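You operate a simulated robot arm through the tools that you are given. There is no shell and no other tool. Be economical: measure what you need, move in short steps, check, and stop when the job is done.

You run a simulated two-armed robot. Do the job below in one go: nothing can be reset, and whatever is moved stays where it is left.

JOB
Load the brown bobbin in chuck four, the red one in chuck five.
Fine: slide the guide bar back first and forward again at the end; leave the coils, START, STOP, RESET and the turns knob. Where these are worked on the way, their far stop is far enough and under half their travel is too little: guide bar.

It is judged by the outcome, as a careful person would: the job done as asked, and still so three seconds after it is handed in. It fails if anything else is knocked over, pushed out of place, dropped, spilled or broken.

ROBOT AND FRAMES
Two 7-joint arms with two-finger parallel grippers on one trunk, on a base that drives. Base frame: it is fixed to the floor where the robot stands at the start and does not move with it; the origin is under the middle of the robot, x ahead of it, y to its left, z up; the surface under the hand at the start is at about z = 97. Readings come in cm, degrees, newtons and seconds.
The left shoulder is at the start at [-8.2, 11.9, 85.1], the right one opposite. With the tool pointing down near the work surface each hand reaches from about 10 to 54 cm from the robot's upright axis, wherever it stands, measured 20 degrees to its own side. Places, roughly: chuck five [70, 0, 100]; chuck four [70, 0, 100]; guide bar [70, 0, 110]; rear reset button [100, -60, 100]; turns knob [10, -90, 110]; winder reset button [10, -80, 110]; winder start button [20, -70, 110]; winder stop button [20, -70, 110]. Payload 3.43 kg a hand.
The tool frame of a hand sits at the grasp point between the pads (the TCP): z along the fingers, y along the line on which they close. The tips reach 3 cm beyond it. Largest opening 9.4 cm; finger width 2.8, thickness 1; the body of the gripper, 5 by 9.6 cm, starts 5.5 cm behind the TCP.
Orientation is told as [roll, pitch, yaw] about the base's x, y, z axes, in that order, counted from this pose: with the fingers straight down and closing along the base's y, the tool's x points along the base's -x, its y along +y and its z along -z.

CONTROLS
- The arms move only by the tool send_rows. It takes "left_commands", "right_commands" or both (then of equal length, played together; a hand with none holds still); each is one flat list of numbers, 7 for each row, row after row: the turn, a rotation vector about the tool's x, y, z in units of 120 degrees (1.0 is 120 degrees), then the shift along the tool's x, y, z in units of 500 mm (1.0 is 500 mm), then the finger opening in cm, from 0 to 9.4. In form: [rx, ry, rz, tx, ty, tz, jaw, rx, ry, rz, tx, ty, tz, jaw, ...]. A call has 1 to 12 rows; each row is the pose to reach, as a shift and turn from the pose commanded when the call began, along the tool's axes at that moment. A call with a number of a shift or a turn outside -1 to 1 is refused whole. Rows are played at 5 a second. More than 5 cm and 8.6 degrees between two rows, or a gripper value outside its range, and nothing of the call is played. Where a pose cannot be reached the arm comes as near as it can. A force on the tool above 50 N (or 10 N above the force at the start of the call, whichever is more), or a blocked arm, ends the call early, and 0.2 s more pass. Each finger travels about 15.3 cm/s and halts on what it meets, pressing with about 30 N; the grip force reading is that of the motor and also rises with nothing between the fingers. The clock runs only during rows and for 0.2 s after the last one: add rows that repeat a pose to give the fingers time. The reply holds the time, the measured pose of the TCP, the force on the tool along the base axes, the opening and the grip force, in the units named above and with some noise, with the torque about the TCP (base axes, N m) and any sound that the robot's microphone picked up.
- Cameras (640 x 400 px; columns grow to the right, rows downward): "scene" is now at [2.83, -2.68, 158.35]; the picture's right is [-0.36, -0.93, 0.00], its down [-0.70, 0.27, -0.66] and it looks along [0.61, -0.23, -0.75] (base axes); focal length 251 px, centre (320, 200). "left" rides on the left gripper at [7.6, -1.4, -10.2] in its tool frame; the picture's right is [0.18, 0.98, 0.00], its down [-0.75, 0.14, -0.64] and it looks along [-0.63, 0.12, 0.77] (tool axes); focal length 243 px, centre (320, 200). "right" rides on the right gripper at [7.6, 1.4, -10.2] in its tool frame; the picture's right is [-0.18, 0.98, 0.00], its down [-0.75, -0.14, -0.64] and it looks along [-0.63, -0.12, 0.77] (tool axes); focal length 243 px, centre (320, 200). There is no depth. A picture from a camera that has moved, and an enlarged one, comes with that camera's place and axes in the base frame and with its lens. The place of the scene camera against the robot may be out by one fixed shift of up to 2.5 cm in any direction.
- camera(camera): a new picture of that camera. No time passes.
- lift_body(by): slides the trunk up (or, below 0, down) by that many cm; the arms and the scene camera ride with it, the base frame stays. It gives what a move gives, with no picture.
- base_move(legs): drives the robot by 1 to 6 legs, each [ahead, left, turn to the left] in cm, cm and degrees, along the robot's own axes; the way and the turn of a leg run together, so that a leg with both is an arc; at most 150 cm and 180 degrees a leg. The arms and the cameras ride along, it lands a little off, and it stops where it bumps. It gives what a move gives.
- head_to(pan, tilt): turns the head with the scene camera to pan (to the left, within 143 degrees either way) and tilt (down, from -29 to 69), counted from straight ahead of the robot. It gives what a move gives.
- enlarge(camera, box): a new picture of the part [left, top, right, bottom] of that camera's present view, enlarged. No time passes.
- job_done(): hands the job in; it is judged then, once.

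Work in short steps. Places have to be worked out from the pictures, the camera data and where the tool is seen: move nearer, look again, correct. Check each grasp and each placing, and mend what went wrong. You have 120 turns and 100 pictures in all, those below and enlarged ones among them. Open the grippers and draw the arms clear of the work before you hand the job in, unless the task says otherwise; then end with one line.

The tools are called after "Call:" by a JSON object that holds its "fn" and its "kwargs". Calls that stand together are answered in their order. send_rows: Moves the arms, as the interface text tells. Its arguments: {"type":"object","properties":{"left_commands":{"type":"array"},"right_commands":{"type":"array"}},"required":[]} The other tools are called the same way: lift_body (by) slides the trunk up or down; base_move (legs) drives the base; head_to (pan, tilt) turns the head that bears the scene camera; camera (camera) takes a picture; enlarge (camera, box) takes an enlarged picture of a part of a camera's view; job_done () hands the job in.

At the start:

```text
time_s: 0.0
left_position: [30.48, 19.76, 99.93]
left_tool_rot: [-0.1, 0.1, 0.0]
left_ft_force: [-0.7, 0.2, -0.2]
left_wrist_torque: [-0.01, -0.02, 0.0]
left_finger_gap: 9.4
left_gripper_force: 0.0
right_position: [27.51, -11.19, 115.01]
right_tool_rot: [-0.1, 0.0, 0.1]
right_ft_force: [-0.8, 0.3, 0.1]
right_wrist_torque: [-0.03, 0.01, -0.01]
right_finger_gap: 9.4
right_gripper_force: 0.0
trunk travel left (down, up): [-27.5, 6.0]
robot x, y, heading: [-0.09, 0.34, 0.0]
head pan, tilt: [-21.0, 49.0]
```

scene: 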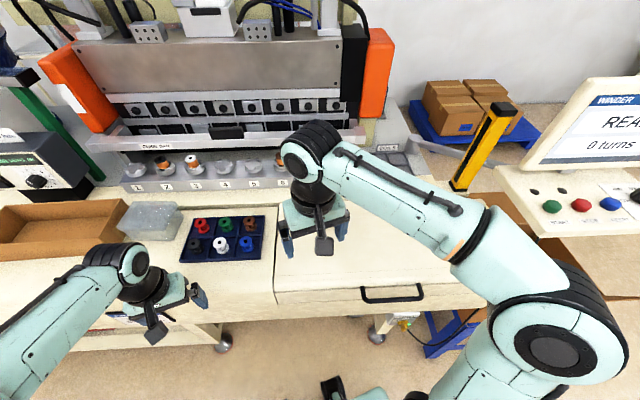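
right: 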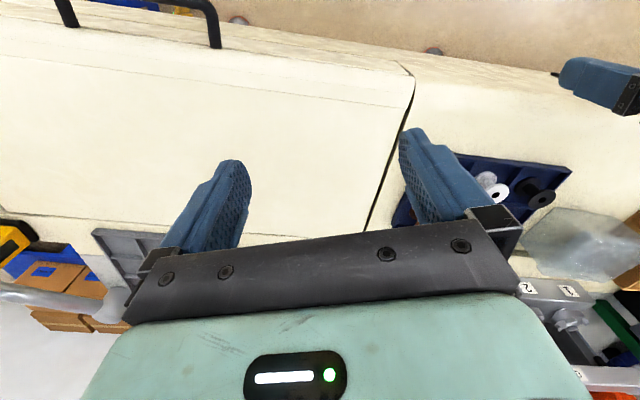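
left: 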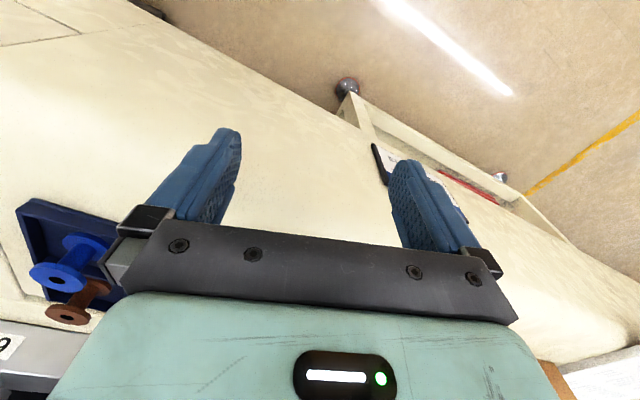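

The scene shows the bobbin tray in front of a winder with numbered chucks; I enlarge both for detail.

Call:
{"fn": "enlarge", "kwargs": {"camera": "scene", "box": [100, 80, 420, 280]}}

Call:
{"fn": "enlarge", "kwargs": {"camera": "scene", "box": [170, 120, 290, 195]}}

Call:
{"fn": "enlarge", "kwargs": {"camera": "scene", "box": [170, 200, 290, 275]}}

```text
2.00 times, centred on (260, 180) of scene
camera zoom: at [2.83, -2.68, 158.35], right [-0.36, -0.93, 0.0], down [-0.7, 0.27, -0.66], along [0.61, -0.23, -0.75], focal length 501 px, centre (440, 240)
```

zoom: 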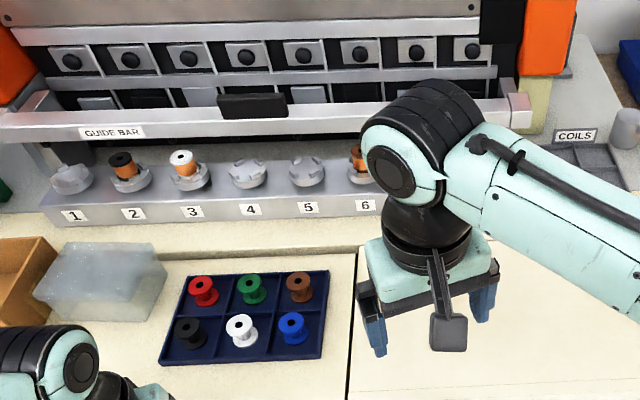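

```text
5.33 times, centred on (230, 158) of scene
camera zoom: at [2.83, -2.68, 158.35], right [-0.36, -0.93, 0.0], down [-0.7, 0.27, -0.66], along [0.61, -0.23, -0.75], focal length 1336 px, centre (800, 427)
```

zoom: 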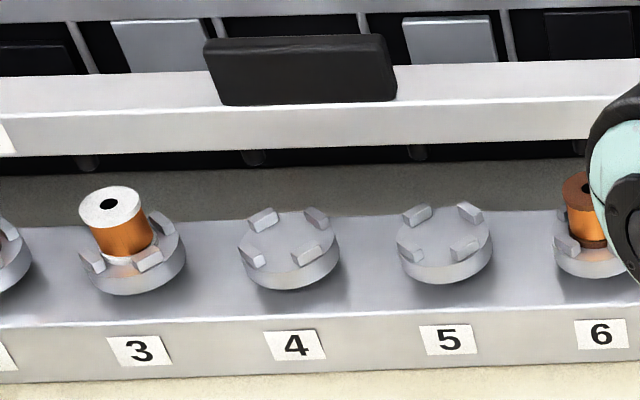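

```text
5.33 times, centred on (230, 238) of scene
camera zoom: at [2.83, -2.68, 158.35], right [-0.36, -0.93, 0.0], down [-0.7, 0.27, -0.66], along [0.61, -0.23, -0.75], focal length 1336 px, centre (800, 0)
```

zoom: 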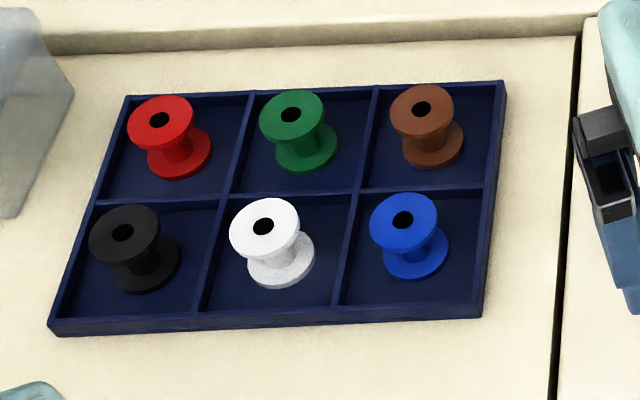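

The tray, chucks and table seem yawed about −18 to −20° to the robot, and chucks lie ~75 cm away, so I'll have to drive. First I raise the left hand (its tips are near the table) and look down at the table edge.

Call:
{"fn": "send_rows", "kwargs": {"left_commands": [0, 0, 0, 0, 0, -0.1, 9.4, 0, 0, 0, 0, 0, -0.2, 9.4, 0, 0, 0, 0, 0, -0.3, 9.4, 0, 0, 0, 0, 0, -0.3, 9.4]}}

Call:
{"fn": "head_to", "kwargs": {"pan": -20, "tilt": 69}}

Call:
{"fn": "camera", "kwargs": {"camera": "scene"}}

Call:
{"fn": "camera", "kwargs": {"camera": "left"}}

```text
time_s: 1.0
left_position: [30.5, 19.94, 115.07]
left_tool_rot: [0.0, 0.0, 0.0]
left_ft_force: [-0.5, 0.7, -0.4]
left_wrist_torque: [0.01, 0.02, 0.01]
left_finger_gap: 9.41
left_gripper_force: 0.1
right_position: [27.62, -11.07, 114.99]
right_tool_rot: [0.0, 0.0, 0.1]
right_ft_force: [-0.6, -0.5, 0.6]
right_wrist_torque: [-0.01, 0.01, 0.0]
right_finger_gap: 9.42
right_gripper_force: 0.1
trunk travel left (down, up): [-27.5, 6.0]
robot x, y, heading: [-0.14, 0.14, 0.0]
head pan, tilt: [-21.0, 49.0]
```

```text
time_s: 1.8
left_position: [30.6, 19.77, 114.92]
left_tool_rot: [0.0, -0.1, 0.0]
left_ft_force: [0.3, -0.3, 0.7]
left_wrist_torque: [-0.02, 0.01, -0.01]
left_finger_gap: 9.4
left_gripper_force: 0.0
right_position: [27.57, -11.18, 114.99]
right_tool_rot: [0.0, 0.0, 0.0]
right_ft_force: [-0.1, 0.4, -0.1]
right_wrist_torque: [0.01, -0.02, -0.01]
right_finger_gap: 9.42
right_gripper_force: 0.1
trunk travel left (down, up): [-27.5, 6.0]
robot x, y, heading: [-0.06, 0.08, 0.2]
head pan, tilt: [-20.0, 68.8]
```

```text
93 pictures are left
camera scene: at [0.81, -1.8, 156.02], right [-0.34, -0.94, 0.0], down [-0.88, 0.32, -0.36], along [0.34, -0.12, -0.93], focal length 251 px, centre (320, 200)
```

scene: 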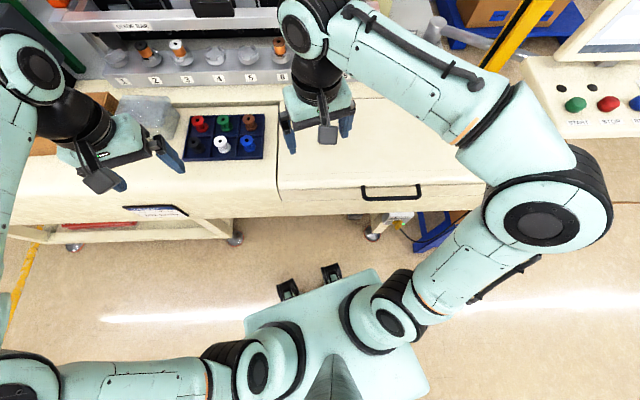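

```text
92 pictures are left
camera left: at [23.02, 18.39, 125.28], right [-0.18, 0.98, 0.0], down [0.75, 0.14, 0.64], along [0.63, 0.12, -0.77], focal length 243 px, centre (320, 200)
```

left: 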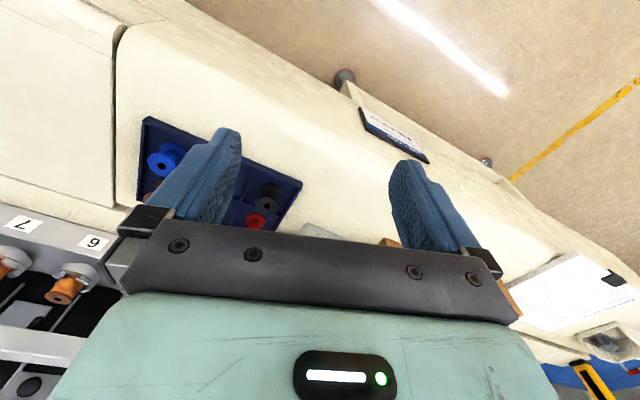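

The table edge is about 20 cm ahead along its normal, the torso front about 3 cm, so there is room to square up and creep forward. I turn −18.5°, shift 10 cm left, go 8 cm ahead and look again.

Call:
{"fn": "base_move", "kwargs": {"legs": [[0, 0, -18.5], [0, 10, 0], [8, 0, 0]]}}

Call:
{"fn": "head_to", "kwargs": {"pan": 0, "tilt": 60}}

Call:
{"fn": "camera", "kwargs": {"camera": "scene"}}

```text
time_s: 5.1
left_position: [46.01, 16.3, 115.11]
left_tool_rot: [0.0, 0.0, -18.5]
left_ft_force: [0.6, 0.0, 0.5]
left_wrist_torque: [-0.02, 0.01, -0.01]
left_finger_gap: 9.41
left_gripper_force: 0.1
right_position: [33.35, -12.11, 115.08]
right_tool_rot: [0.0, 0.0, -18.4]
right_ft_force: [0.2, 0.5, 0.4]
right_wrist_torque: [-0.04, 0.04, 0.03]
right_finger_gap: 9.42
right_gripper_force: 0.0
trunk travel left (down, up): [-27.5, 6.0]
robot x, y, heading: [10.72, 7.06, -18.3]
head pan, tilt: [-20.0, 68.8]
```

```text
time_s: 5.9
left_position: [45.98, 16.27, 115.09]
left_tool_rot: [-0.1, 0.2, -18.4]
left_ft_force: [0.0, 0.0, 0.4]
left_wrist_torque: [-0.01, -0.02, -0.03]
left_finger_gap: 9.39
left_gripper_force: 0.0
right_position: [33.28, -12.2, 114.88]
right_tool_rot: [0.0, 0.0, -18.4]
right_ft_force: [0.4, -0.8, -0.6]
right_wrist_torque: [0.03, 0.01, -0.02]
right_finger_gap: 9.4
right_gripper_force: 0.0
trunk travel left (down, up): [-27.5, 6.0]
robot x, y, heading: [10.86, 7.2, -18.4]
head pan, tilt: [0.0, 60.0]
```

```text
91 pictures are left
camera scene: at [12.74, 6.54, 156.95], right [-0.32, -0.95, 0.0], down [-0.82, 0.27, -0.5], along [0.47, -0.16, -0.87], focal length 251 px, centre (320, 200)
```

scene: 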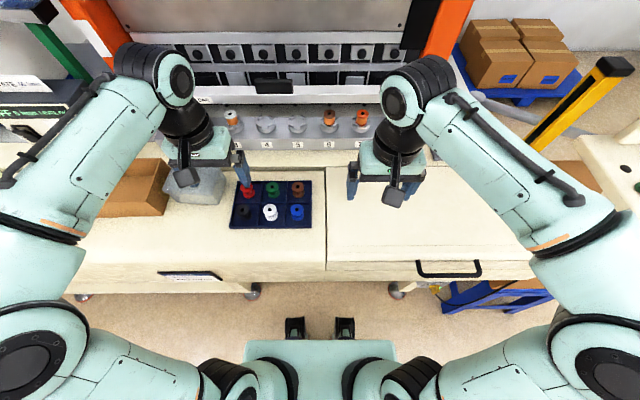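

Squared up; about 12 cm gap remains between torso and table edge. I creep 8 cm ahead, raise the trunk 6 cm, and look.

Call:
{"fn": "base_move", "kwargs": {"legs": [[8, 0, 0]]}}

Call:
{"fn": "lift_body", "kwargs": {"by": 6}}

Call:
{"fn": "camera", "kwargs": {"camera": "scene"}}

```text
time_s: 7.0
left_position: [53.58, 13.72, 115.06]
left_tool_rot: [0.1, 0.0, -18.4]
left_ft_force: [0.2, -0.3, -0.1]
left_wrist_torque: [0.06, 0.02, 0.0]
left_finger_gap: 9.39
left_gripper_force: 0.1
right_position: [40.85, -14.7, 114.97]
right_tool_rot: [0.1, 0.0, -18.4]
right_ft_force: [0.9, -0.6, -0.9]
right_wrist_torque: [0.0, 0.04, 0.02]
right_finger_gap: 9.4
right_gripper_force: 0.1
trunk travel left (down, up): [-27.5, 6.0]
robot x, y, heading: [18.11, 4.26, -18.3]
head pan, tilt: [0.0, 60.0]
```

```text
time_s: 8.0
left_position: [53.29, 13.69, 121.11]
left_tool_rot: [0.0, 0.0, -18.4]
left_ft_force: [-1.0, 0.4, -0.1]
left_wrist_torque: [0.02, 0.01, -0.01]
left_finger_gap: 9.39
left_gripper_force: 0.1
right_position: [40.72, -14.46, 121.03]
right_tool_rot: [0.1, 0.1, -18.3]
right_ft_force: [-1.5, 0.6, 0.3]
right_wrist_torque: [-0.02, -0.03, 0.02]
right_finger_gap: 9.41
right_gripper_force: 0.0
trunk travel left (down, up): [-33.5, 0.0]
robot x, y, heading: [18.33, 4.58, -18.4]
head pan, tilt: [0.0, 60.0]
```

```text
90 pictures are left
camera scene: at [20.1, 4.11, 163.28], right [-0.32, -0.95, 0.0], down [-0.82, 0.27, -0.5], along [0.47, -0.16, -0.87], focal length 251 px, centre (320, 200)
```

scene: 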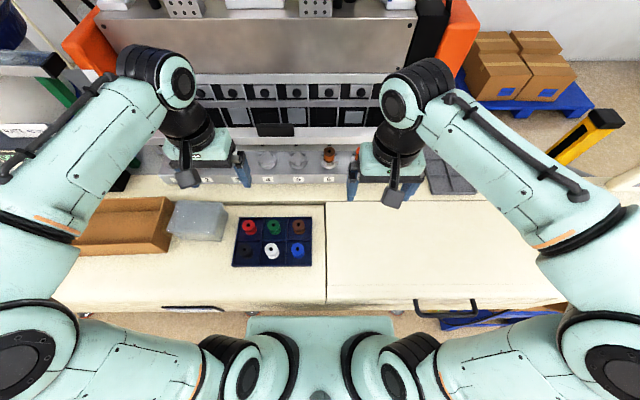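

I'm near the table edge, so no further driving. I zoom into the guide bar, chuck and tray areas.

Call:
{"fn": "enlarge", "kwargs": {"camera": "scene", "box": [200, 80, 360, 180]}}

Call:
{"fn": "camera", "kwargs": {"camera": "left"}}

```text
4.00 times, centred on (280, 130) of scene
camera zoom: at [20.1, 4.11, 163.28], right [-0.32, -0.95, 0.0], down [-0.82, 0.27, -0.5], along [0.47, -0.16, -0.87], focal length 1002 px, centre (480, 480)
```

zoom: 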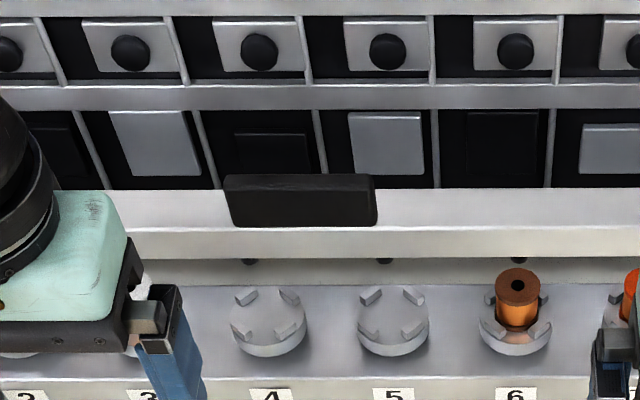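

```text
88 pictures are left
camera left: at [45.73, 14.89, 131.29], right [0.14, 0.99, 0.0], down [0.76, -0.1, 0.64], along [0.64, -0.09, -0.77], focal length 243 px, centre (320, 200)
```

left: 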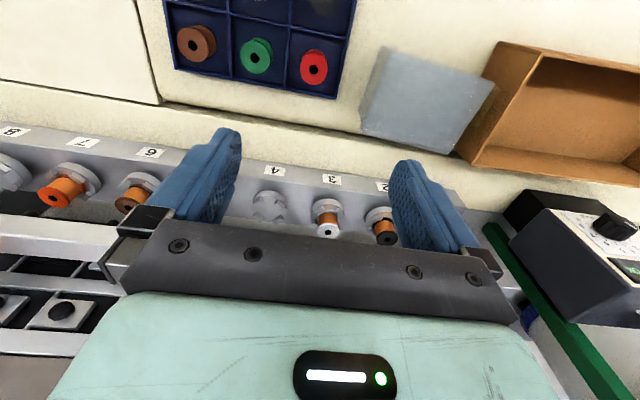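

Triangulating: the guide-bar handle is around n≈62 (along table normal), l≈20, z≈118, right above the chucks (z≈104). The right wrist camera gives another view.

Call:
{"fn": "camera", "kwargs": {"camera": "right"}}

Call:
{"fn": "head_to", "kwargs": {"pan": 0, "tilt": 35}}

Call:
{"fn": "camera", "kwargs": {"camera": "scene"}}

```text
87 pictures are left
camera right: at [33.88, -10.91, 131.32], right [0.48, 0.87, 0.0], down [0.67, -0.37, 0.64], along [0.56, -0.31, -0.77], focal length 243 px, centre (320, 200)
```

right: 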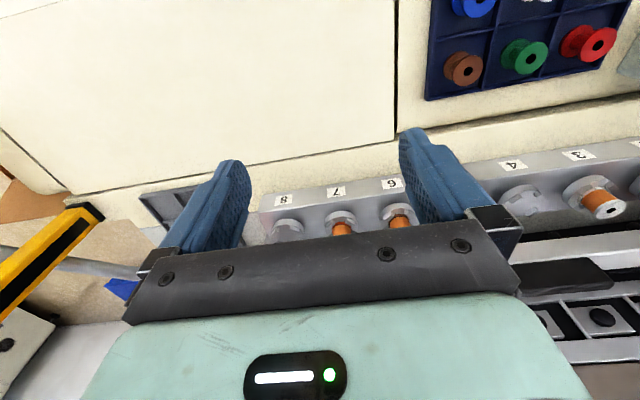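

```text
time_s: 8.8
left_position: [53.44, 13.68, 121.15]
left_tool_rot: [0.0, -0.1, -18.3]
left_ft_force: [0.5, -0.7, -0.3]
left_wrist_torque: [-0.02, -0.02, 0.02]
left_finger_gap: 9.41
left_gripper_force: 0.1
right_position: [40.91, -14.61, 121.01]
right_tool_rot: [0.0, 0.1, -18.4]
right_ft_force: [0.1, 0.6, -0.1]
right_wrist_torque: [-0.01, -0.01, -0.02]
right_finger_gap: 9.4
right_gripper_force: 0.1
trunk travel left (down, up): [-33.5, 0.0]
robot x, y, heading: [18.25, 4.71, -18.4]
head pan, tilt: [0.0, 35.0]
```

```text
86 pictures are left
camera scene: at [22.23, 3.4, 166.7], right [-0.32, -0.95, 0.0], down [-0.55, 0.18, -0.82], along [0.78, -0.26, -0.57], focal length 251 px, centre (320, 200)
```

scene: 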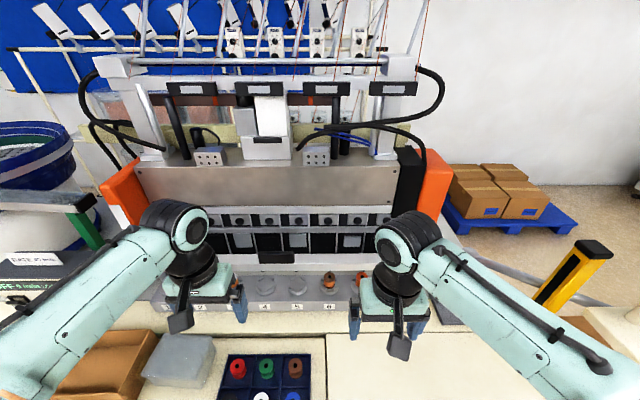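

The handle appears where predicted. I zoom on it in both views to judge its shape and the clearance behind.

Call:
{"fn": "enlarge", "kwargs": {"camera": "right", "box": [480, 200, 640, 350]}}

Call:
{"fn": "enlarge", "kwargs": {"camera": "scene", "box": [200, 180, 360, 330]}}

```text
2.67 times, centred on (560, 275) of right
camera zoom: at [33.96, -10.94, 131.32], right [0.48, 0.87, 0.0], down [0.67, -0.37, 0.64], along [0.56, -0.31, -0.77], focal length 647 px, centre (-320, 0)
```

zoom: 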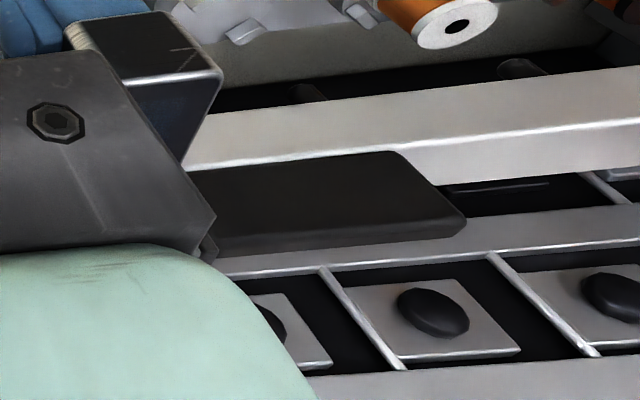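

```text
2.67 times, centred on (280, 255) of scene
camera zoom: at [22.23, 3.4, 166.7], right [-0.32, -0.95, 0.0], down [-0.55, 0.18, -0.82], along [0.78, -0.26, -0.57], focal length 668 px, centre (427, 53)
```

zoom: 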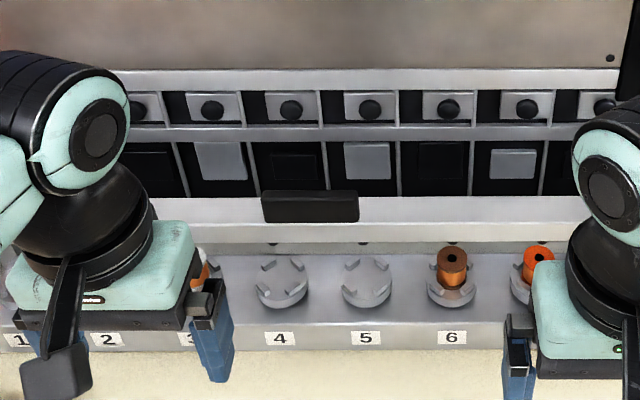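

The handle is an upright plate (z≈116.6–119.5, n≈61.5) with an open deck behind it, so it can be gripped from above with the jaws closing front-to-back. I test a 90° yaw of the left hand while raising it 6 cm, staying in front of the machine.

Call:
{"fn": "send_rows", "kwargs": {"left_commands": [0, 0, 0.0625, 0, 0, -0.01, 9.4, 0, 0, 0.125, 0, 0, -0.02, 9.4, 0, 0, 0.1875, 0, 0, -0.03, 9.4, 0, 0, 0.25, 0, 0, -0.04, 9.4, 0, 0, 0.3125, 0, 0, -0.05, 9.4, 0, 0, 0.375, 0, 0, -0.06, 9.4, 0, 0, 0.4375, 0, 0, -0.07, 9.4, 0, 0, 0.5, 0, 0, -0.08, 9.4, 0, 0, 0.5625, 0, 0, -0.09, 9.4, 0, 0, 0.625, 0, 0, -0.1, 9.4, 0, 0, 0.6875, 0, 0, -0.11, 9.4, 0, 0, 0.75, 0, 0, -0.12, 9.4]}}

Call:
{"fn": "camera", "kwargs": {"camera": "left"}}

```text
time_s: 11.4
left_position: [53.47, 13.74, 127.09]
left_tool_rot: [-0.1, -0.2, -108.6]
left_ft_force: [-0.3, 0.1, -0.1]
left_wrist_torque: [-0.03, 0.01, -0.02]
left_finger_gap: 9.4
left_gripper_force: 0.0
right_position: [40.88, -14.64, 120.99]
right_tool_rot: [-0.1, 0.0, -18.5]
right_ft_force: [-0.7, 0.7, 0.0]
right_wrist_torque: [-0.03, -0.04, 0.03]
right_finger_gap: 9.42
right_gripper_force: 0.2
trunk travel left (down, up): [-33.5, 0.0]
robot x, y, heading: [18.01, 4.89, -18.2]
head pan, tilt: [0.0, 35.0]
```

```text
83 pictures are left
camera left: at [54.54, 21.51, 137.31], right [0.99, -0.14, 0.0], down [-0.11, -0.76, 0.64], along [-0.09, -0.64, -0.77], focal length 243 px, centre (320, 200)
```

left: 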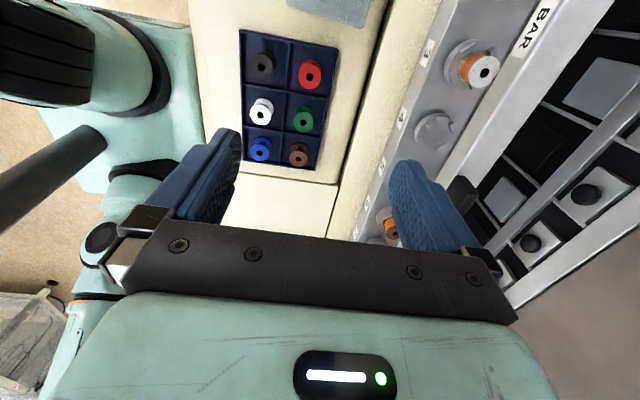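

Yaw worked, giving a fine side view. Now I move 9.5 cm right and 15 cm ahead at z≈127, well above the handle.

Call:
{"fn": "send_rows", "kwargs": {"left_commands": [0, 0, 0, -0.05, 0.06, 0, 9.4, 0, 0, 0, -0.1, 0.12, 0, 9.4, 0, 0, 0, -0.145, 0.18, 0, 9.4, 0, 0, 0, -0.19, 0.24, 0, 9.4, 0, 0, 0, -0.19, 0.3, 0, 9.4, 0, 0, 0, -0.19, 0.3, 0, 9.4]}}

Call:
{"fn": "camera", "kwargs": {"camera": "left"}}

Call:
{"fn": "camera", "kwargs": {"camera": "scene"}}

```text
time_s: 12.8
left_position: [61.82, 0.92, 127.01]
left_tool_rot: [0.1, 0.0, -108.4]
left_ft_force: [0.1, -0.7, -0.6]
left_wrist_torque: [0.0, -0.02, 0.01]
left_finger_gap: 9.39
left_gripper_force: 0.1
left hand out of reach, approached as far as the arm can: row 5, 6
right_position: [40.72, -14.64, 121.03]
right_tool_rot: [0.0, -0.1, -18.3]
right_ft_force: [-0.8, -0.4, 0.3]
right_wrist_torque: [0.01, 0.02, 0.01]
right_finger_gap: 9.4
right_gripper_force: 0.1
trunk travel left (down, up): [-33.5, 0.0]
robot x, y, heading: [18.45, 4.68, -18.5]
head pan, tilt: [0.0, 35.0]
```

```text
82 pictures are left
camera left: at [63.0, 8.59, 137.2], right [0.99, -0.14, 0.0], down [-0.1, -0.76, 0.64], along [-0.09, -0.64, -0.77], focal length 243 px, centre (320, 200)
```

left: 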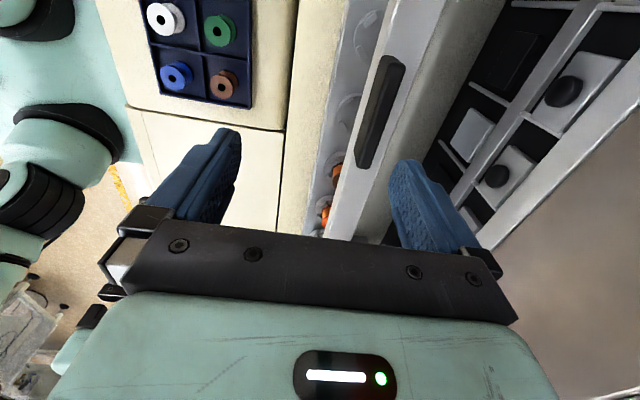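

```text
81 pictures are left
camera scene: at [22.21, 3.36, 166.7], right [-0.32, -0.95, 0.0], down [-0.54, 0.18, -0.82], along [0.78, -0.26, -0.57], focal length 251 px, centre (320, 200)
```

scene: 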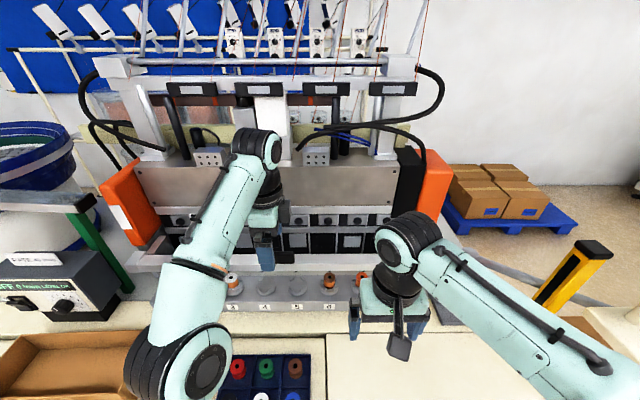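

The left cam puts the handle at n≈62.5; straight down the arm tops out at n≈58.4 here, so I tilt the fingers 25° forward (more reach) and narrow the jaws to 5 cm while still above the handle.

Call:
{"fn": "send_rows", "kwargs": {"left_commands": [-0.052, 0, 0, 0, 0, 0, 8, -0.104, 0, 0, 0, 0, 0, 7, -0.156, 0, 0, 0, 0, 0, 6, -0.208, 0, 0, 0, 0, 0, 5, -0.208, 0, 0, 0, 0, 0, 5]}}

Call:
{"fn": "camera", "kwargs": {"camera": "left"}}

```text
time_s: 14.0
left_position: [61.93, 1.08, 127.02]
left_tool_rot: [25.1, 0.1, -108.4]
left_ft_force: [0.1, 0.2, 0.3]
left_wrist_torque: [-0.02, -0.01, 0.0]
left_finger_gap: 4.99
left_gripper_force: 0.0
right_position: [40.75, -14.7, 121.08]
right_tool_rot: [0.1, 0.0, -18.3]
right_ft_force: [-0.6, 1.1, 0.6]
right_wrist_torque: [-0.03, 0.02, 0.02]
right_finger_gap: 9.41
right_gripper_force: 0.0
trunk travel left (down, up): [-33.5, 0.0]
robot x, y, heading: [18.16, 4.69, -18.4]
head pan, tilt: [0.0, 35.0]
```

```text
80 pictures are left
camera left: at [58.96, 9.97, 135.64], right [0.9, -0.11, 0.42], down [-0.38, -0.67, 0.64], along [0.21, -0.74, -0.64], focal length 243 px, centre (320, 200)
```

left: 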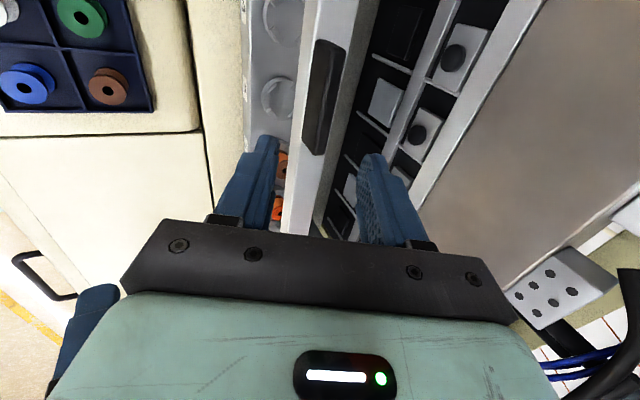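

Handle spans l≈17.5–26, n≈62; it lines up between the fingers. I move 3.3 cm ahead, then down to z≈122 and look.

Call:
{"fn": "send_rows", "kwargs": {"left_commands": [0, 0, 0, 0.02, 0.0598, 0.0279, 5, 0, 0, 0, 0.02, 0.0387, 0.0732, 5, 0, 0, 0, 0.02, 0.0176, 0.1185, 5, 0, 0, 0, 0.02, 0.0176, 0.1185, 5]}}

Call:
{"fn": "camera", "kwargs": {"camera": "left"}}

Call:
{"fn": "enlarge", "kwargs": {"camera": "scene", "box": [220, 200, 340, 320]}}

```text
time_s: 15.0
left_position: [65.13, 0.9, 122.0]
left_tool_rot: [25.0, 0.0, -108.4]
left_ft_force: [-0.2, 0.8, -0.6]
left_wrist_torque: [-0.02, 0.02, -0.02]
left_finger_gap: 4.99
left_gripper_force: 0.0
right_position: [40.8, -14.71, 121.02]
right_tool_rot: [0.0, 0.1, -18.4]
right_ft_force: [-0.1, -0.4, 0.5]
right_wrist_torque: [0.0, 0.02, -0.07]
right_finger_gap: 9.42
right_gripper_force: 0.1
trunk travel left (down, up): [-33.5, 0.0]
robot x, y, heading: [18.47, 4.75, -18.7]
head pan, tilt: [0.0, 35.0]
```

```text
79 pictures are left
camera left: at [62.26, 9.91, 130.62], right [0.9, -0.11, 0.42], down [-0.37, -0.67, 0.64], along [0.21, -0.74, -0.64], focal length 243 px, centre (320, 200)
```

left: 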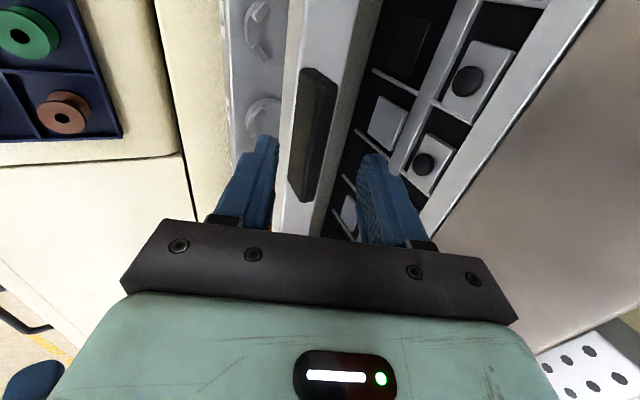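

```text
3.33 times, centred on (280, 260) of scene
camera zoom: at [22.22, 3.39, 166.71], right [-0.32, -0.95, 0.0], down [-0.54, 0.18, -0.82], along [0.78, -0.26, -0.57], focal length 835 px, centre (453, 0)
```

zoom: 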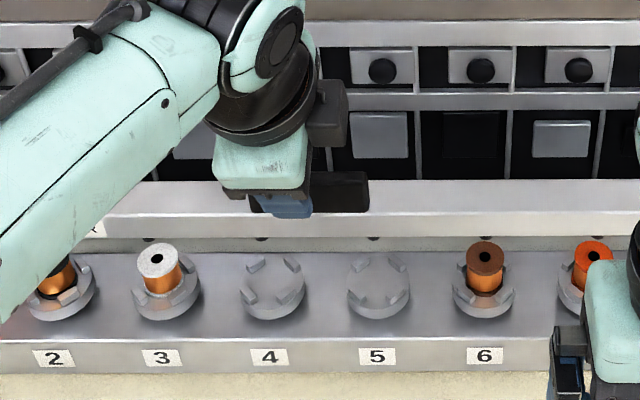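

Handle is well between the fingers. I lower 3.3 cm to z≈118.7.

Call:
{"fn": "send_rows", "kwargs": {"left_commands": [0, 0, 0, 0, -0.014, 0.03, 5, 0, 0, 0, 0, -0.0279, 0.0598, 5, 0, 0, 0, 0, -0.0279, 0.0598, 5]}}

Call:
{"fn": "camera", "kwargs": {"camera": "left"}}

```text
time_s: 15.8
left_position: [65.31, 0.88, 118.63]
left_tool_rot: [25.0, 0.1, -108.3]
left_ft_force: [0.5, 0.9, -0.8]
left_wrist_torque: [0.01, -0.02, 0.03]
left_finger_gap: 5.0
left_gripper_force: 0.1
right_position: [40.67, -14.56, 120.98]
right_tool_rot: [0.0, 0.0, -18.3]
right_ft_force: [-0.2, -0.8, 0.5]
right_wrist_torque: [0.02, 0.0, -0.01]
right_finger_gap: 9.42
right_gripper_force: 0.3
trunk travel left (down, up): [-33.5, 0.0]
robot x, y, heading: [18.35, 4.5, -18.4]
head pan, tilt: [0.0, 35.0]
```

```text
77 pictures are left
camera left: at [62.33, 9.89, 127.24], right [0.9, -0.11, 0.42], down [-0.37, -0.67, 0.64], along [0.21, -0.73, -0.65], focal length 243 px, centre (320, 200)
```

left: 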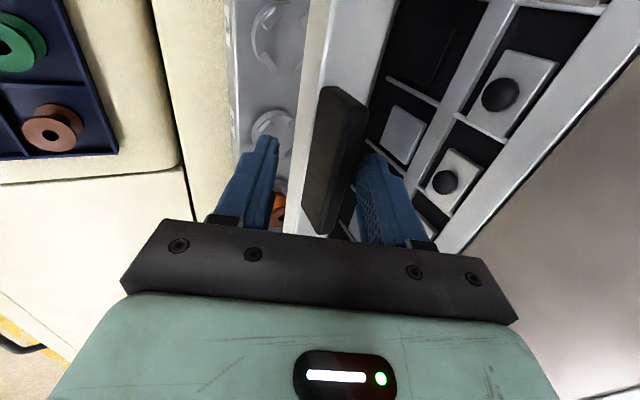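

The plate sits between the fingers with the rear finger behind it. I close the jaws.

Call:
{"fn": "send_rows", "kwargs": {"left_commands": [0, 0, 0, 0, 0, 0, 3.5, 0, 0, 0, 0, 0, 0, 2.5, 0, 0, 0, 0, 0, 0, 1.5, 0, 0, 0, 0, 0, 0, 1.5]}}

Call:
{"fn": "camera", "kwargs": {"camera": "left"}}

```text
time_s: 16.8
left_position: [65.55, 0.71, 118.89]
left_tool_rot: [25.5, -0.1, -108.4]
left_ft_force: [20.8, -6.4, 14.9]
left_wrist_torque: [-0.1, -0.41, 0.44]
left_finger_gap: 2.95
left_gripper_force: 12.8
right_position: [40.93, -14.75, 121.07]
right_tool_rot: [0.0, 0.1, -18.5]
right_ft_force: [-0.1, -0.8, -0.9]
right_wrist_torque: [-0.02, -0.01, 0.02]
right_finger_gap: 9.41
right_gripper_force: 0.0
trunk travel left (down, up): [-33.5, 0.0]
robot x, y, heading: [18.13, 4.72, -18.6]
head pan, tilt: [0.0, 35.0]
```

```text
76 pictures are left
camera left: at [62.63, 9.81, 127.35], right [0.9, -0.1, 0.42], down [-0.38, -0.67, 0.64], along [0.21, -0.74, -0.64], focal length 243 px, centre (320, 200)
```

left: 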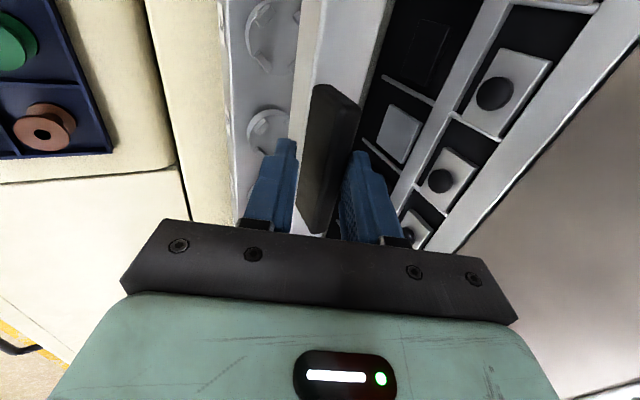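

Gripped at 2.95 cm gap with some preload from the rear finger against the handle. I ease to 3.1 cm and slide back 4 cm.

Call:
{"fn": "send_rows", "kwargs": {"left_commands": [0, 0, 0, 0, 0, 0, 3.1, 0, 0, 0, 0, 0.0181, 0.0085, 3.1, 0, 0, 0, 0, 0.0363, 0.0169, 3.1, 0, 0, 0, 0, 0.0544, 0.0254, 3.1, 0, 0, 0, 0, 0.0725, 0.0338, 3.1]}}

Call:
{"fn": "camera", "kwargs": {"camera": "left"}}

```text
time_s: 18.0
left_position: [69.09, -0.44, 118.77]
left_tool_rot: [25.0, 0.0, -108.5]
left_ft_force: [-0.5, 1.0, 0.5]
left_wrist_torque: [0.01, -0.02, -0.01]
left_finger_gap: 3.11
left_gripper_force: 0.1
right_position: [40.71, -14.56, 121.13]
right_tool_rot: [0.0, 0.0, -18.4]
right_ft_force: [0.2, 0.9, 0.9]
right_wrist_torque: [-0.05, 0.01, 0.0]
right_finger_gap: 9.41
right_gripper_force: 0.0
trunk travel left (down, up): [-33.5, 0.0]
robot x, y, heading: [17.88, 4.54, -18.5]
head pan, tilt: [0.0, 35.0]
```

```text
75 pictures are left
camera left: at [66.15, 8.58, 127.36], right [0.9, -0.11, 0.42], down [-0.37, -0.67, 0.64], along [0.21, -0.74, -0.64], focal length 243 px, centre (320, 200)
```

left: 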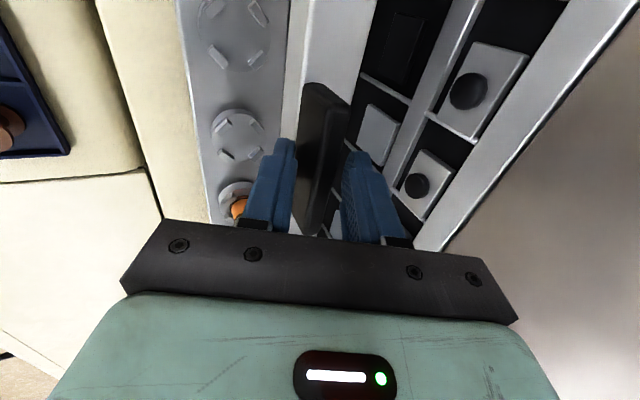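

The bar moves with the hand easily. I keep sliding back, up to 10 cm more; force will tell where the stop is.

Call:
{"fn": "send_rows", "kwargs": {"left_commands": [0, 0, 0, 0, 0.0181, 0.0085, 3.1, 0, 0, 0, 0, 0.0363, 0.0169, 3.1, 0, 0, 0, 0, 0.0544, 0.0254, 3.1, 0, 0, 0, 0, 0.0725, 0.0338, 3.1, 0, 0, 0, 0, 0.0906, 0.0423, 3.1, 0, 0, 0, 0, 0.1087, 0.0507, 3.1, 0, 0, 0, 0, 0.1268, 0.0592, 3.1, 0, 0, 0, 0, 0.145, 0.0676, 3.1, 0, 0, 0, 0, 0.163, 0.0761, 3.1, 0, 0, 0, 0, 0.1812, 0.0845, 3.1]}}

Call:
{"fn": "camera", "kwargs": {"camera": "scene"}}

```text
time_s: 19.9
left_position: [75.64, -2.65, 119.07]
left_tool_rot: [23.9, 0.0, -108.3]
left_ft_force: [-35.5, 15.4, 7.7]
left_wrist_torque: [0.75, 1.41, 0.29]
left_finger_gap: 5.05
left_gripper_force: 16.9
right_position: [40.16, -14.45, 121.16]
right_tool_rot: [-0.1, -0.3, -18.2]
right_ft_force: [0.4, -1.2, 0.3]
right_wrist_torque: [0.01, 0.04, 0.0]
right_finger_gap: 9.41
right_gripper_force: 0.0
trunk travel left (down, up): [-33.5, 0.0]
robot x, y, heading: [17.96, 4.68, -18.3]
head pan, tilt: [0.0, 35.0]
stopped in row 9 (left hand): the force on the tool passed its limit at 54 N (the readings are from after the stop); the commanded pose is now the measured one
```

```text
74 pictures are left
camera scene: at [21.39, 3.72, 166.72], right [-0.31, -0.95, 0.0], down [-0.54, 0.18, -0.82], along [0.78, -0.26, -0.57], focal length 251 px, centre (320, 200)
```

scene: 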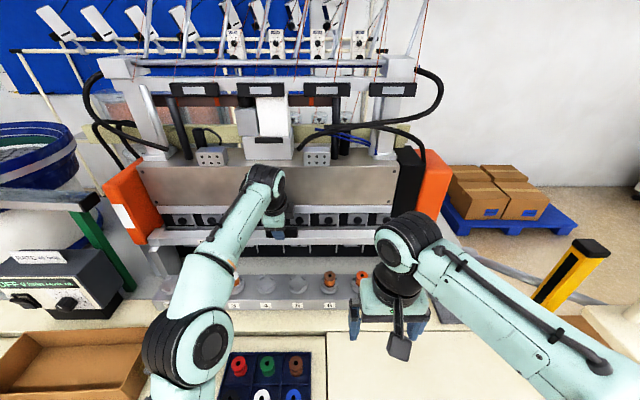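

The bar hit its rear stop, ~10 cm back. I open the jaws and withdraw along the finger axis.

Call:
{"fn": "send_rows", "kwargs": {"left_commands": [0, 0, 0, 0, -0.01, -0.005, 6.5, 0, 0, 0, 0, -0.01, -0.005, 6.5, 0, 0, 0, 0, -0.01, -0.05, 6.5, 0, 0, 0, 0, -0.01, -0.13, 6.5, 0, 0, 0, 0, -0.01, -0.2, 6.5]}}

Call:
{"fn": "camera", "kwargs": {"camera": "scene"}}

```text
time_s: 21.1
left_position: [72.15, -1.46, 127.7]
left_tool_rot: [24.3, 0.0, -108.3]
left_ft_force: [-0.7, -0.4, 0.3]
left_wrist_torque: [-0.03, 0.01, 0.0]
left_finger_gap: 6.48
left_gripper_force: 0.1
right_position: [40.68, -14.59, 121.16]
right_tool_rot: [0.0, 0.0, -18.3]
right_ft_force: [-0.6, -0.2, -0.3]
right_wrist_torque: [0.0, -0.01, 0.01]
right_finger_gap: 9.41
right_gripper_force: 0.1
trunk travel left (down, up): [-33.5, 0.0]
robot x, y, heading: [18.29, 4.52, -18.6]
head pan, tilt: [0.0, 35.0]
```

```text
73 pictures are left
camera scene: at [22.1, 3.4, 166.7], right [-0.31, -0.95, 0.0], down [-0.54, 0.18, -0.82], along [0.78, -0.26, -0.57], focal length 251 px, centre (320, 200)
```

scene: 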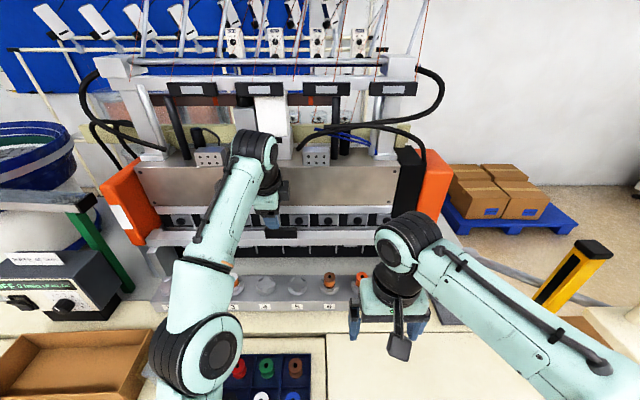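

Bar stays back. Now I untilt and bring the left hand above the brown bobbin (n≈44.8, l≈16.1) at z≈127.

Call:
{"fn": "send_rows", "kwargs": {"left_commands": [0.034, 0, 0, -0.018, -0.0726, -0.0328, 6.5, 0.0675, 0, 0, -0.035, -0.1452, -0.0656, 6.5, 0.101, 0, 0, -0.053, -0.2178, -0.0984, 6.5, 0.135, 0, 0, -0.071, -0.29, -0.131, 6.5, 0.17, 0, 0, -0.09, -0.363, -0.164, 6.5, 0.2025, 0, 0, -0.106, -0.4355, -0.1967, 6.5, 0.2025, 0, 0, -0.106, -0.4355, -0.1967, 6.5]}}

Call:
{"fn": "camera", "kwargs": {"camera": "left"}}

```text
time_s: 22.7
left_position: [47.88, 1.04, 127.63]
left_tool_rot: [0.0, 0.0, -108.3]
left_ft_force: [0.3, -0.7, -0.5]
left_wrist_torque: [0.02, 0.03, -0.01]
left_finger_gap: 6.5
left_gripper_force: 0.1
right_position: [40.78, -14.61, 121.06]
right_tool_rot: [0.0, -0.1, -18.3]
right_ft_force: [-1.4, -0.2, 0.4]
right_wrist_torque: [0.03, 0.0, 0.0]
right_finger_gap: 9.38
right_gripper_force: 0.1
trunk travel left (down, up): [-33.5, 0.0]
robot x, y, heading: [18.27, 4.25, -18.3]
head pan, tilt: [0.0, 35.0]
```

```text
72 pictures are left
camera left: at [48.95, 8.65, 137.89], right [0.99, -0.13, 0.0], down [-0.1, -0.76, 0.64], along [-0.09, -0.64, -0.77], focal length 243 px, centre (320, 200)
```

left: 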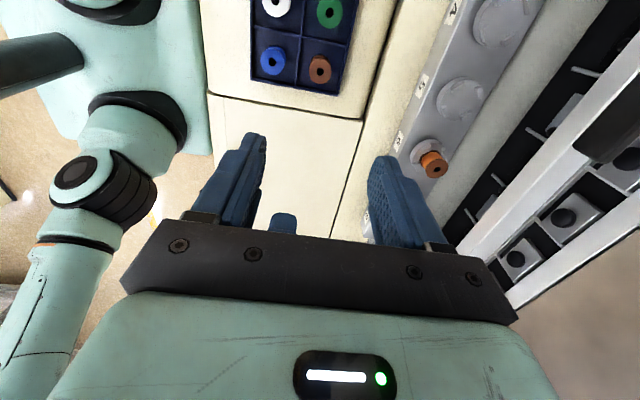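

The brown bobbin is right beneath the hand: (n 45.1, l 16.05, top z≈100.4). I descend to z≈106 with 5.2 cm opening and check.

Call:
{"fn": "send_rows", "kwargs": {"left_commands": [0, 0, 0, 0, 0, 0.09, 5.2, 0, 0, 0, 0, 0, 0.18, 5.2, 0, 0, 0, 0, 0, 0.27, 5.2, 0, 0, 0, 0, 0, 0.36, 5.2, 0, 0, 0, 0, 0, 0.432, 5.2, 0, 0, 0, 0, 0, 0.432, 5.2]}}

Call:
{"fn": "camera", "kwargs": {"camera": "left"}}

```text
time_s: 24.1
left_position: [47.96, 1.12, 106.21]
left_tool_rot: [0.0, 0.1, -108.2]
left_ft_force: [-0.5, 0.1, -0.2]
left_wrist_torque: [-0.04, 0.0, 0.0]
left_finger_gap: 5.18
left_gripper_force: 0.1
right_position: [40.72, -14.48, 121.09]
right_tool_rot: [0.0, 0.0, -18.4]
right_ft_force: [0.6, -0.4, -0.5]
right_wrist_torque: [-0.02, -0.01, -0.01]
right_finger_gap: 9.4
right_gripper_force: 0.1
trunk travel left (down, up): [-33.5, 0.0]
robot x, y, heading: [17.86, 5.0, -18.4]
head pan, tilt: [0.0, 35.0]
```

```text
71 pictures are left
camera left: at [48.99, 8.82, 116.46], right [0.99, -0.13, 0.0], down [-0.1, -0.76, 0.64], along [-0.09, -0.64, -0.77], focal length 243 px, centre (320, 200)
```

left: 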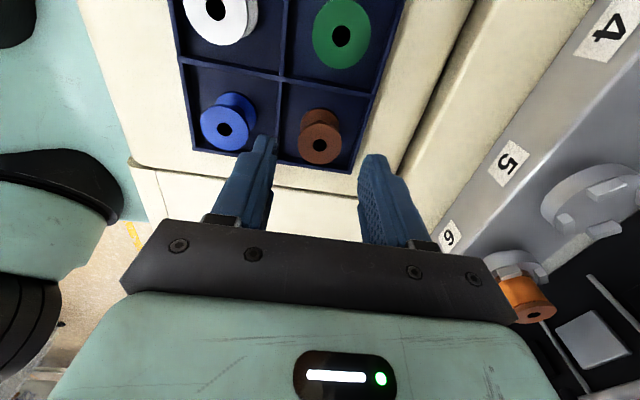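

Centred within 0.4 cm. I descend to z≈102.2 with a small correction, then close on the top flange.

Call:
{"fn": "send_rows", "kwargs": {"left_commands": [0, 0, 0, -0.006, 0, 0.04, 5.2, 0, 0, 0, -0.006, 0, 0.08, 5.2, 0, 0, 0, -0.006, 0, 0.08, 4, 0, 0, 0, -0.006, 0, 0.08, 3, 0, 0, 0, -0.006, 0, 0.08, 2.5, 0, 0, 0, -0.006, 0, 0.08, 2.5]}}

Call:
{"fn": "camera", "kwargs": {"camera": "left"}}

```text
time_s: 25.5
left_position: [47.77, 0.83, 102.19]
left_tool_rot: [0.0, 0.0, -108.4]
left_ft_force: [0.3, -1.1, -0.8]
left_wrist_torque: [-0.02, 0.02, -0.02]
left_finger_gap: 2.99
left_gripper_force: 29.9
right_position: [40.74, -14.67, 121.05]
right_tool_rot: [0.0, 0.0, -18.2]
right_ft_force: [-0.9, -0.5, 0.5]
right_wrist_torque: [-0.01, -0.02, 0.0]
right_finger_gap: 9.4
right_gripper_force: 0.1
trunk travel left (down, up): [-33.5, 0.0]
robot x, y, heading: [17.93, 4.75, -18.1]
head pan, tilt: [0.0, 35.0]
```

```text
70 pictures are left
camera left: at [48.9, 8.45, 112.41], right [0.99, -0.13, 0.0], down [-0.1, -0.76, 0.64], along [-0.09, -0.64, -0.77], focal length 243 px, centre (320, 200)
```

left: 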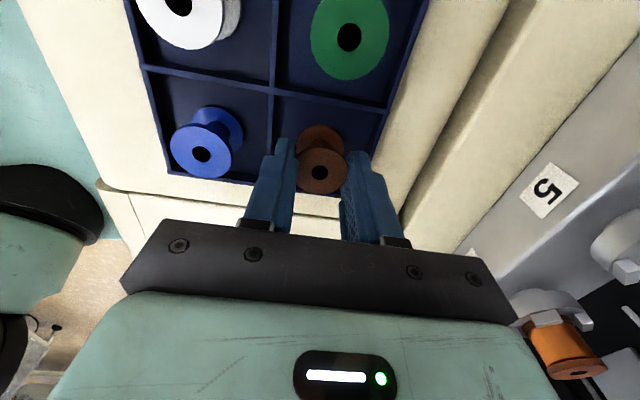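

Gripped (gap 2.99, force 30 N). I lift straight up 14 cm and check it holds.

Call:
{"fn": "send_rows", "kwargs": {"left_commands": [0, 0, 0, 0, 0, -0.04, 2.5, 0, 0, 0, 0, 0, -0.12, 2.5, 0, 0, 0, 0, 0, -0.2, 2.5, 0, 0, 0, 0, 0, -0.28, 2.5, 0, 0, 0, 0, 0, -0.28, 2.5]}}

Call:
{"fn": "camera", "kwargs": {"camera": "left"}}

```text
time_s: 26.7
left_position: [47.73, 0.43, 116.1]
left_tool_rot: [-0.1, 0.1, -108.4]
left_ft_force: [-0.1, 0.1, -0.2]
left_wrist_torque: [0.02, -0.02, -0.01]
left_finger_gap: 2.97
left_gripper_force: 30.0
right_position: [40.73, -14.66, 120.98]
right_tool_rot: [0.1, 0.0, -18.3]
right_ft_force: [-0.5, 0.0, 0.7]
right_wrist_torque: [0.0, 0.01, -0.01]
right_finger_gap: 9.4
right_gripper_force: 0.0
trunk travel left (down, up): [-33.5, 0.0]
robot x, y, heading: [18.15, 4.74, -18.6]
head pan, tilt: [0.0, 35.0]
```

```text
69 pictures are left
camera left: at [48.87, 8.19, 126.37], right [0.99, -0.14, 0.0], down [-0.1, -0.76, 0.64], along [-0.09, -0.64, -0.77], focal length 243 px, centre (320, 200)
```

left: 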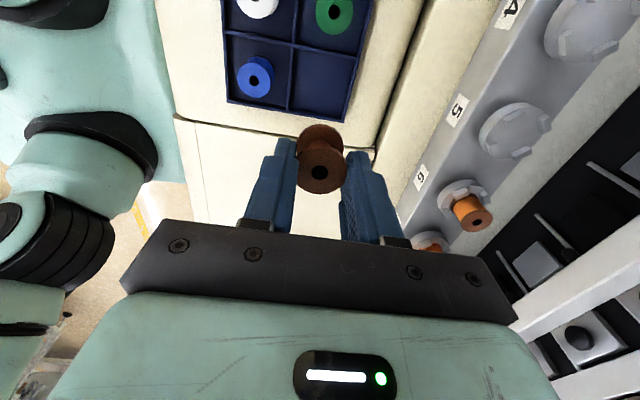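

Held upright. I carry it above chuck four's estimated spot (n≈63, l≈25) at the same height.

Call:
{"fn": "send_rows", "kwargs": {"left_commands": [0, 0, 0, 0.04, 0.072, 0, 2.5, 0, 0, 0, 0.08, 0.144, 0, 2.5, 0, 0, 0, 0.12, 0.216, 0, 2.5, 0, 0, 0, 0.16, 0.288, 0, 2.5, 0, 0, 0, 0.19, 0.358, 0, 2.5, 0, 0, 0, 0.19, 0.358, 0, 2.5]}}

Call:
{"fn": "camera", "kwargs": {"camera": "left"}}

Call:
{"fn": "enlarge", "kwargs": {"camera": "scene", "box": [200, 200, 360, 320]}}

```text
time_s: 28.1
left_position: [67.7, 4.19, 115.89]
left_tool_rot: [0.1, 0.0, -108.5]
left_ft_force: [0.1, 0.5, 0.0]
left_wrist_torque: [0.01, 0.0, 0.0]
left_finger_gap: 3.0
left_gripper_force: 30.0
right_position: [40.76, -14.46, 120.95]
right_tool_rot: [0.1, -0.1, -18.3]
right_ft_force: [-0.2, 0.6, 0.2]
right_wrist_torque: [-0.03, -0.02, -0.01]
right_finger_gap: 9.41
right_gripper_force: 0.1
trunk travel left (down, up): [-33.5, 0.0]
robot x, y, heading: [17.97, 4.39, -18.4]
head pan, tilt: [0.0, 35.0]
```

```text
68 pictures are left
camera left: at [68.83, 11.86, 126.22], right [0.99, -0.14, 0.0], down [-0.1, -0.76, 0.64], along [-0.09, -0.64, -0.77], focal length 243 px, centre (320, 200)
```

left: 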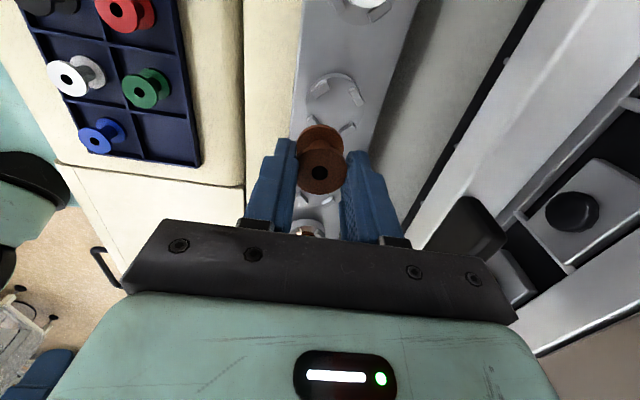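

```text
3.33 times, centred on (280, 260) of scene
camera zoom: at [22.06, 3.46, 166.7], right [-0.31, -0.95, 0.0], down [-0.54, 0.18, -0.82], along [0.78, -0.26, -0.57], focal length 835 px, centre (453, 0)
```

zoom: 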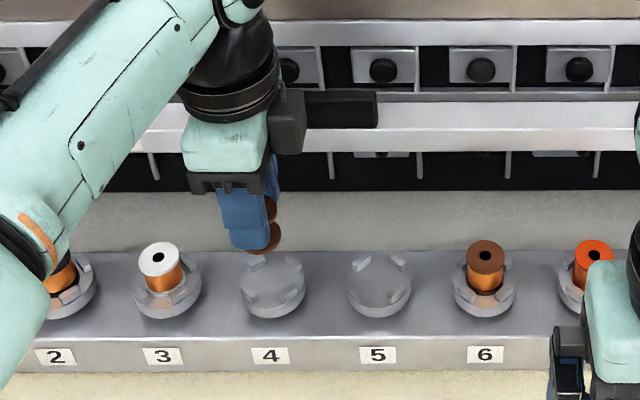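

Chuck four is partly visible just beyond the bobbin, slightly to the left and ahead. I enlarge the left view to fix its centre.

Call:
{"fn": "enlarge", "kwargs": {"camera": "left", "box": [260, 50, 420, 210]}}

```text
2.50 times, centred on (340, 130) of left
camera zoom: at [68.83, 11.86, 126.22], right [0.99, -0.14, 0.0], down [-0.1, -0.76, 0.64], along [-0.09, -0.64, -0.77], focal length 606 px, centre (270, 375)
```

zoom: 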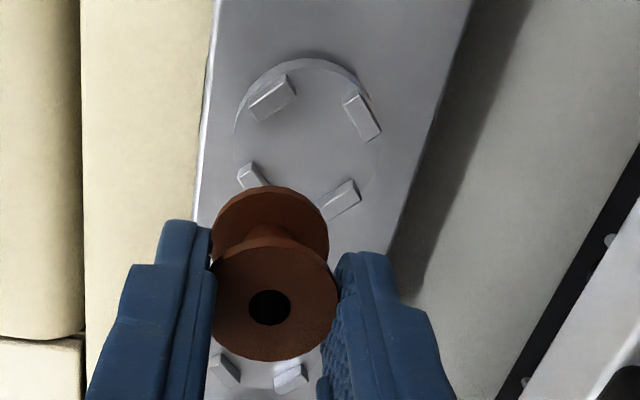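

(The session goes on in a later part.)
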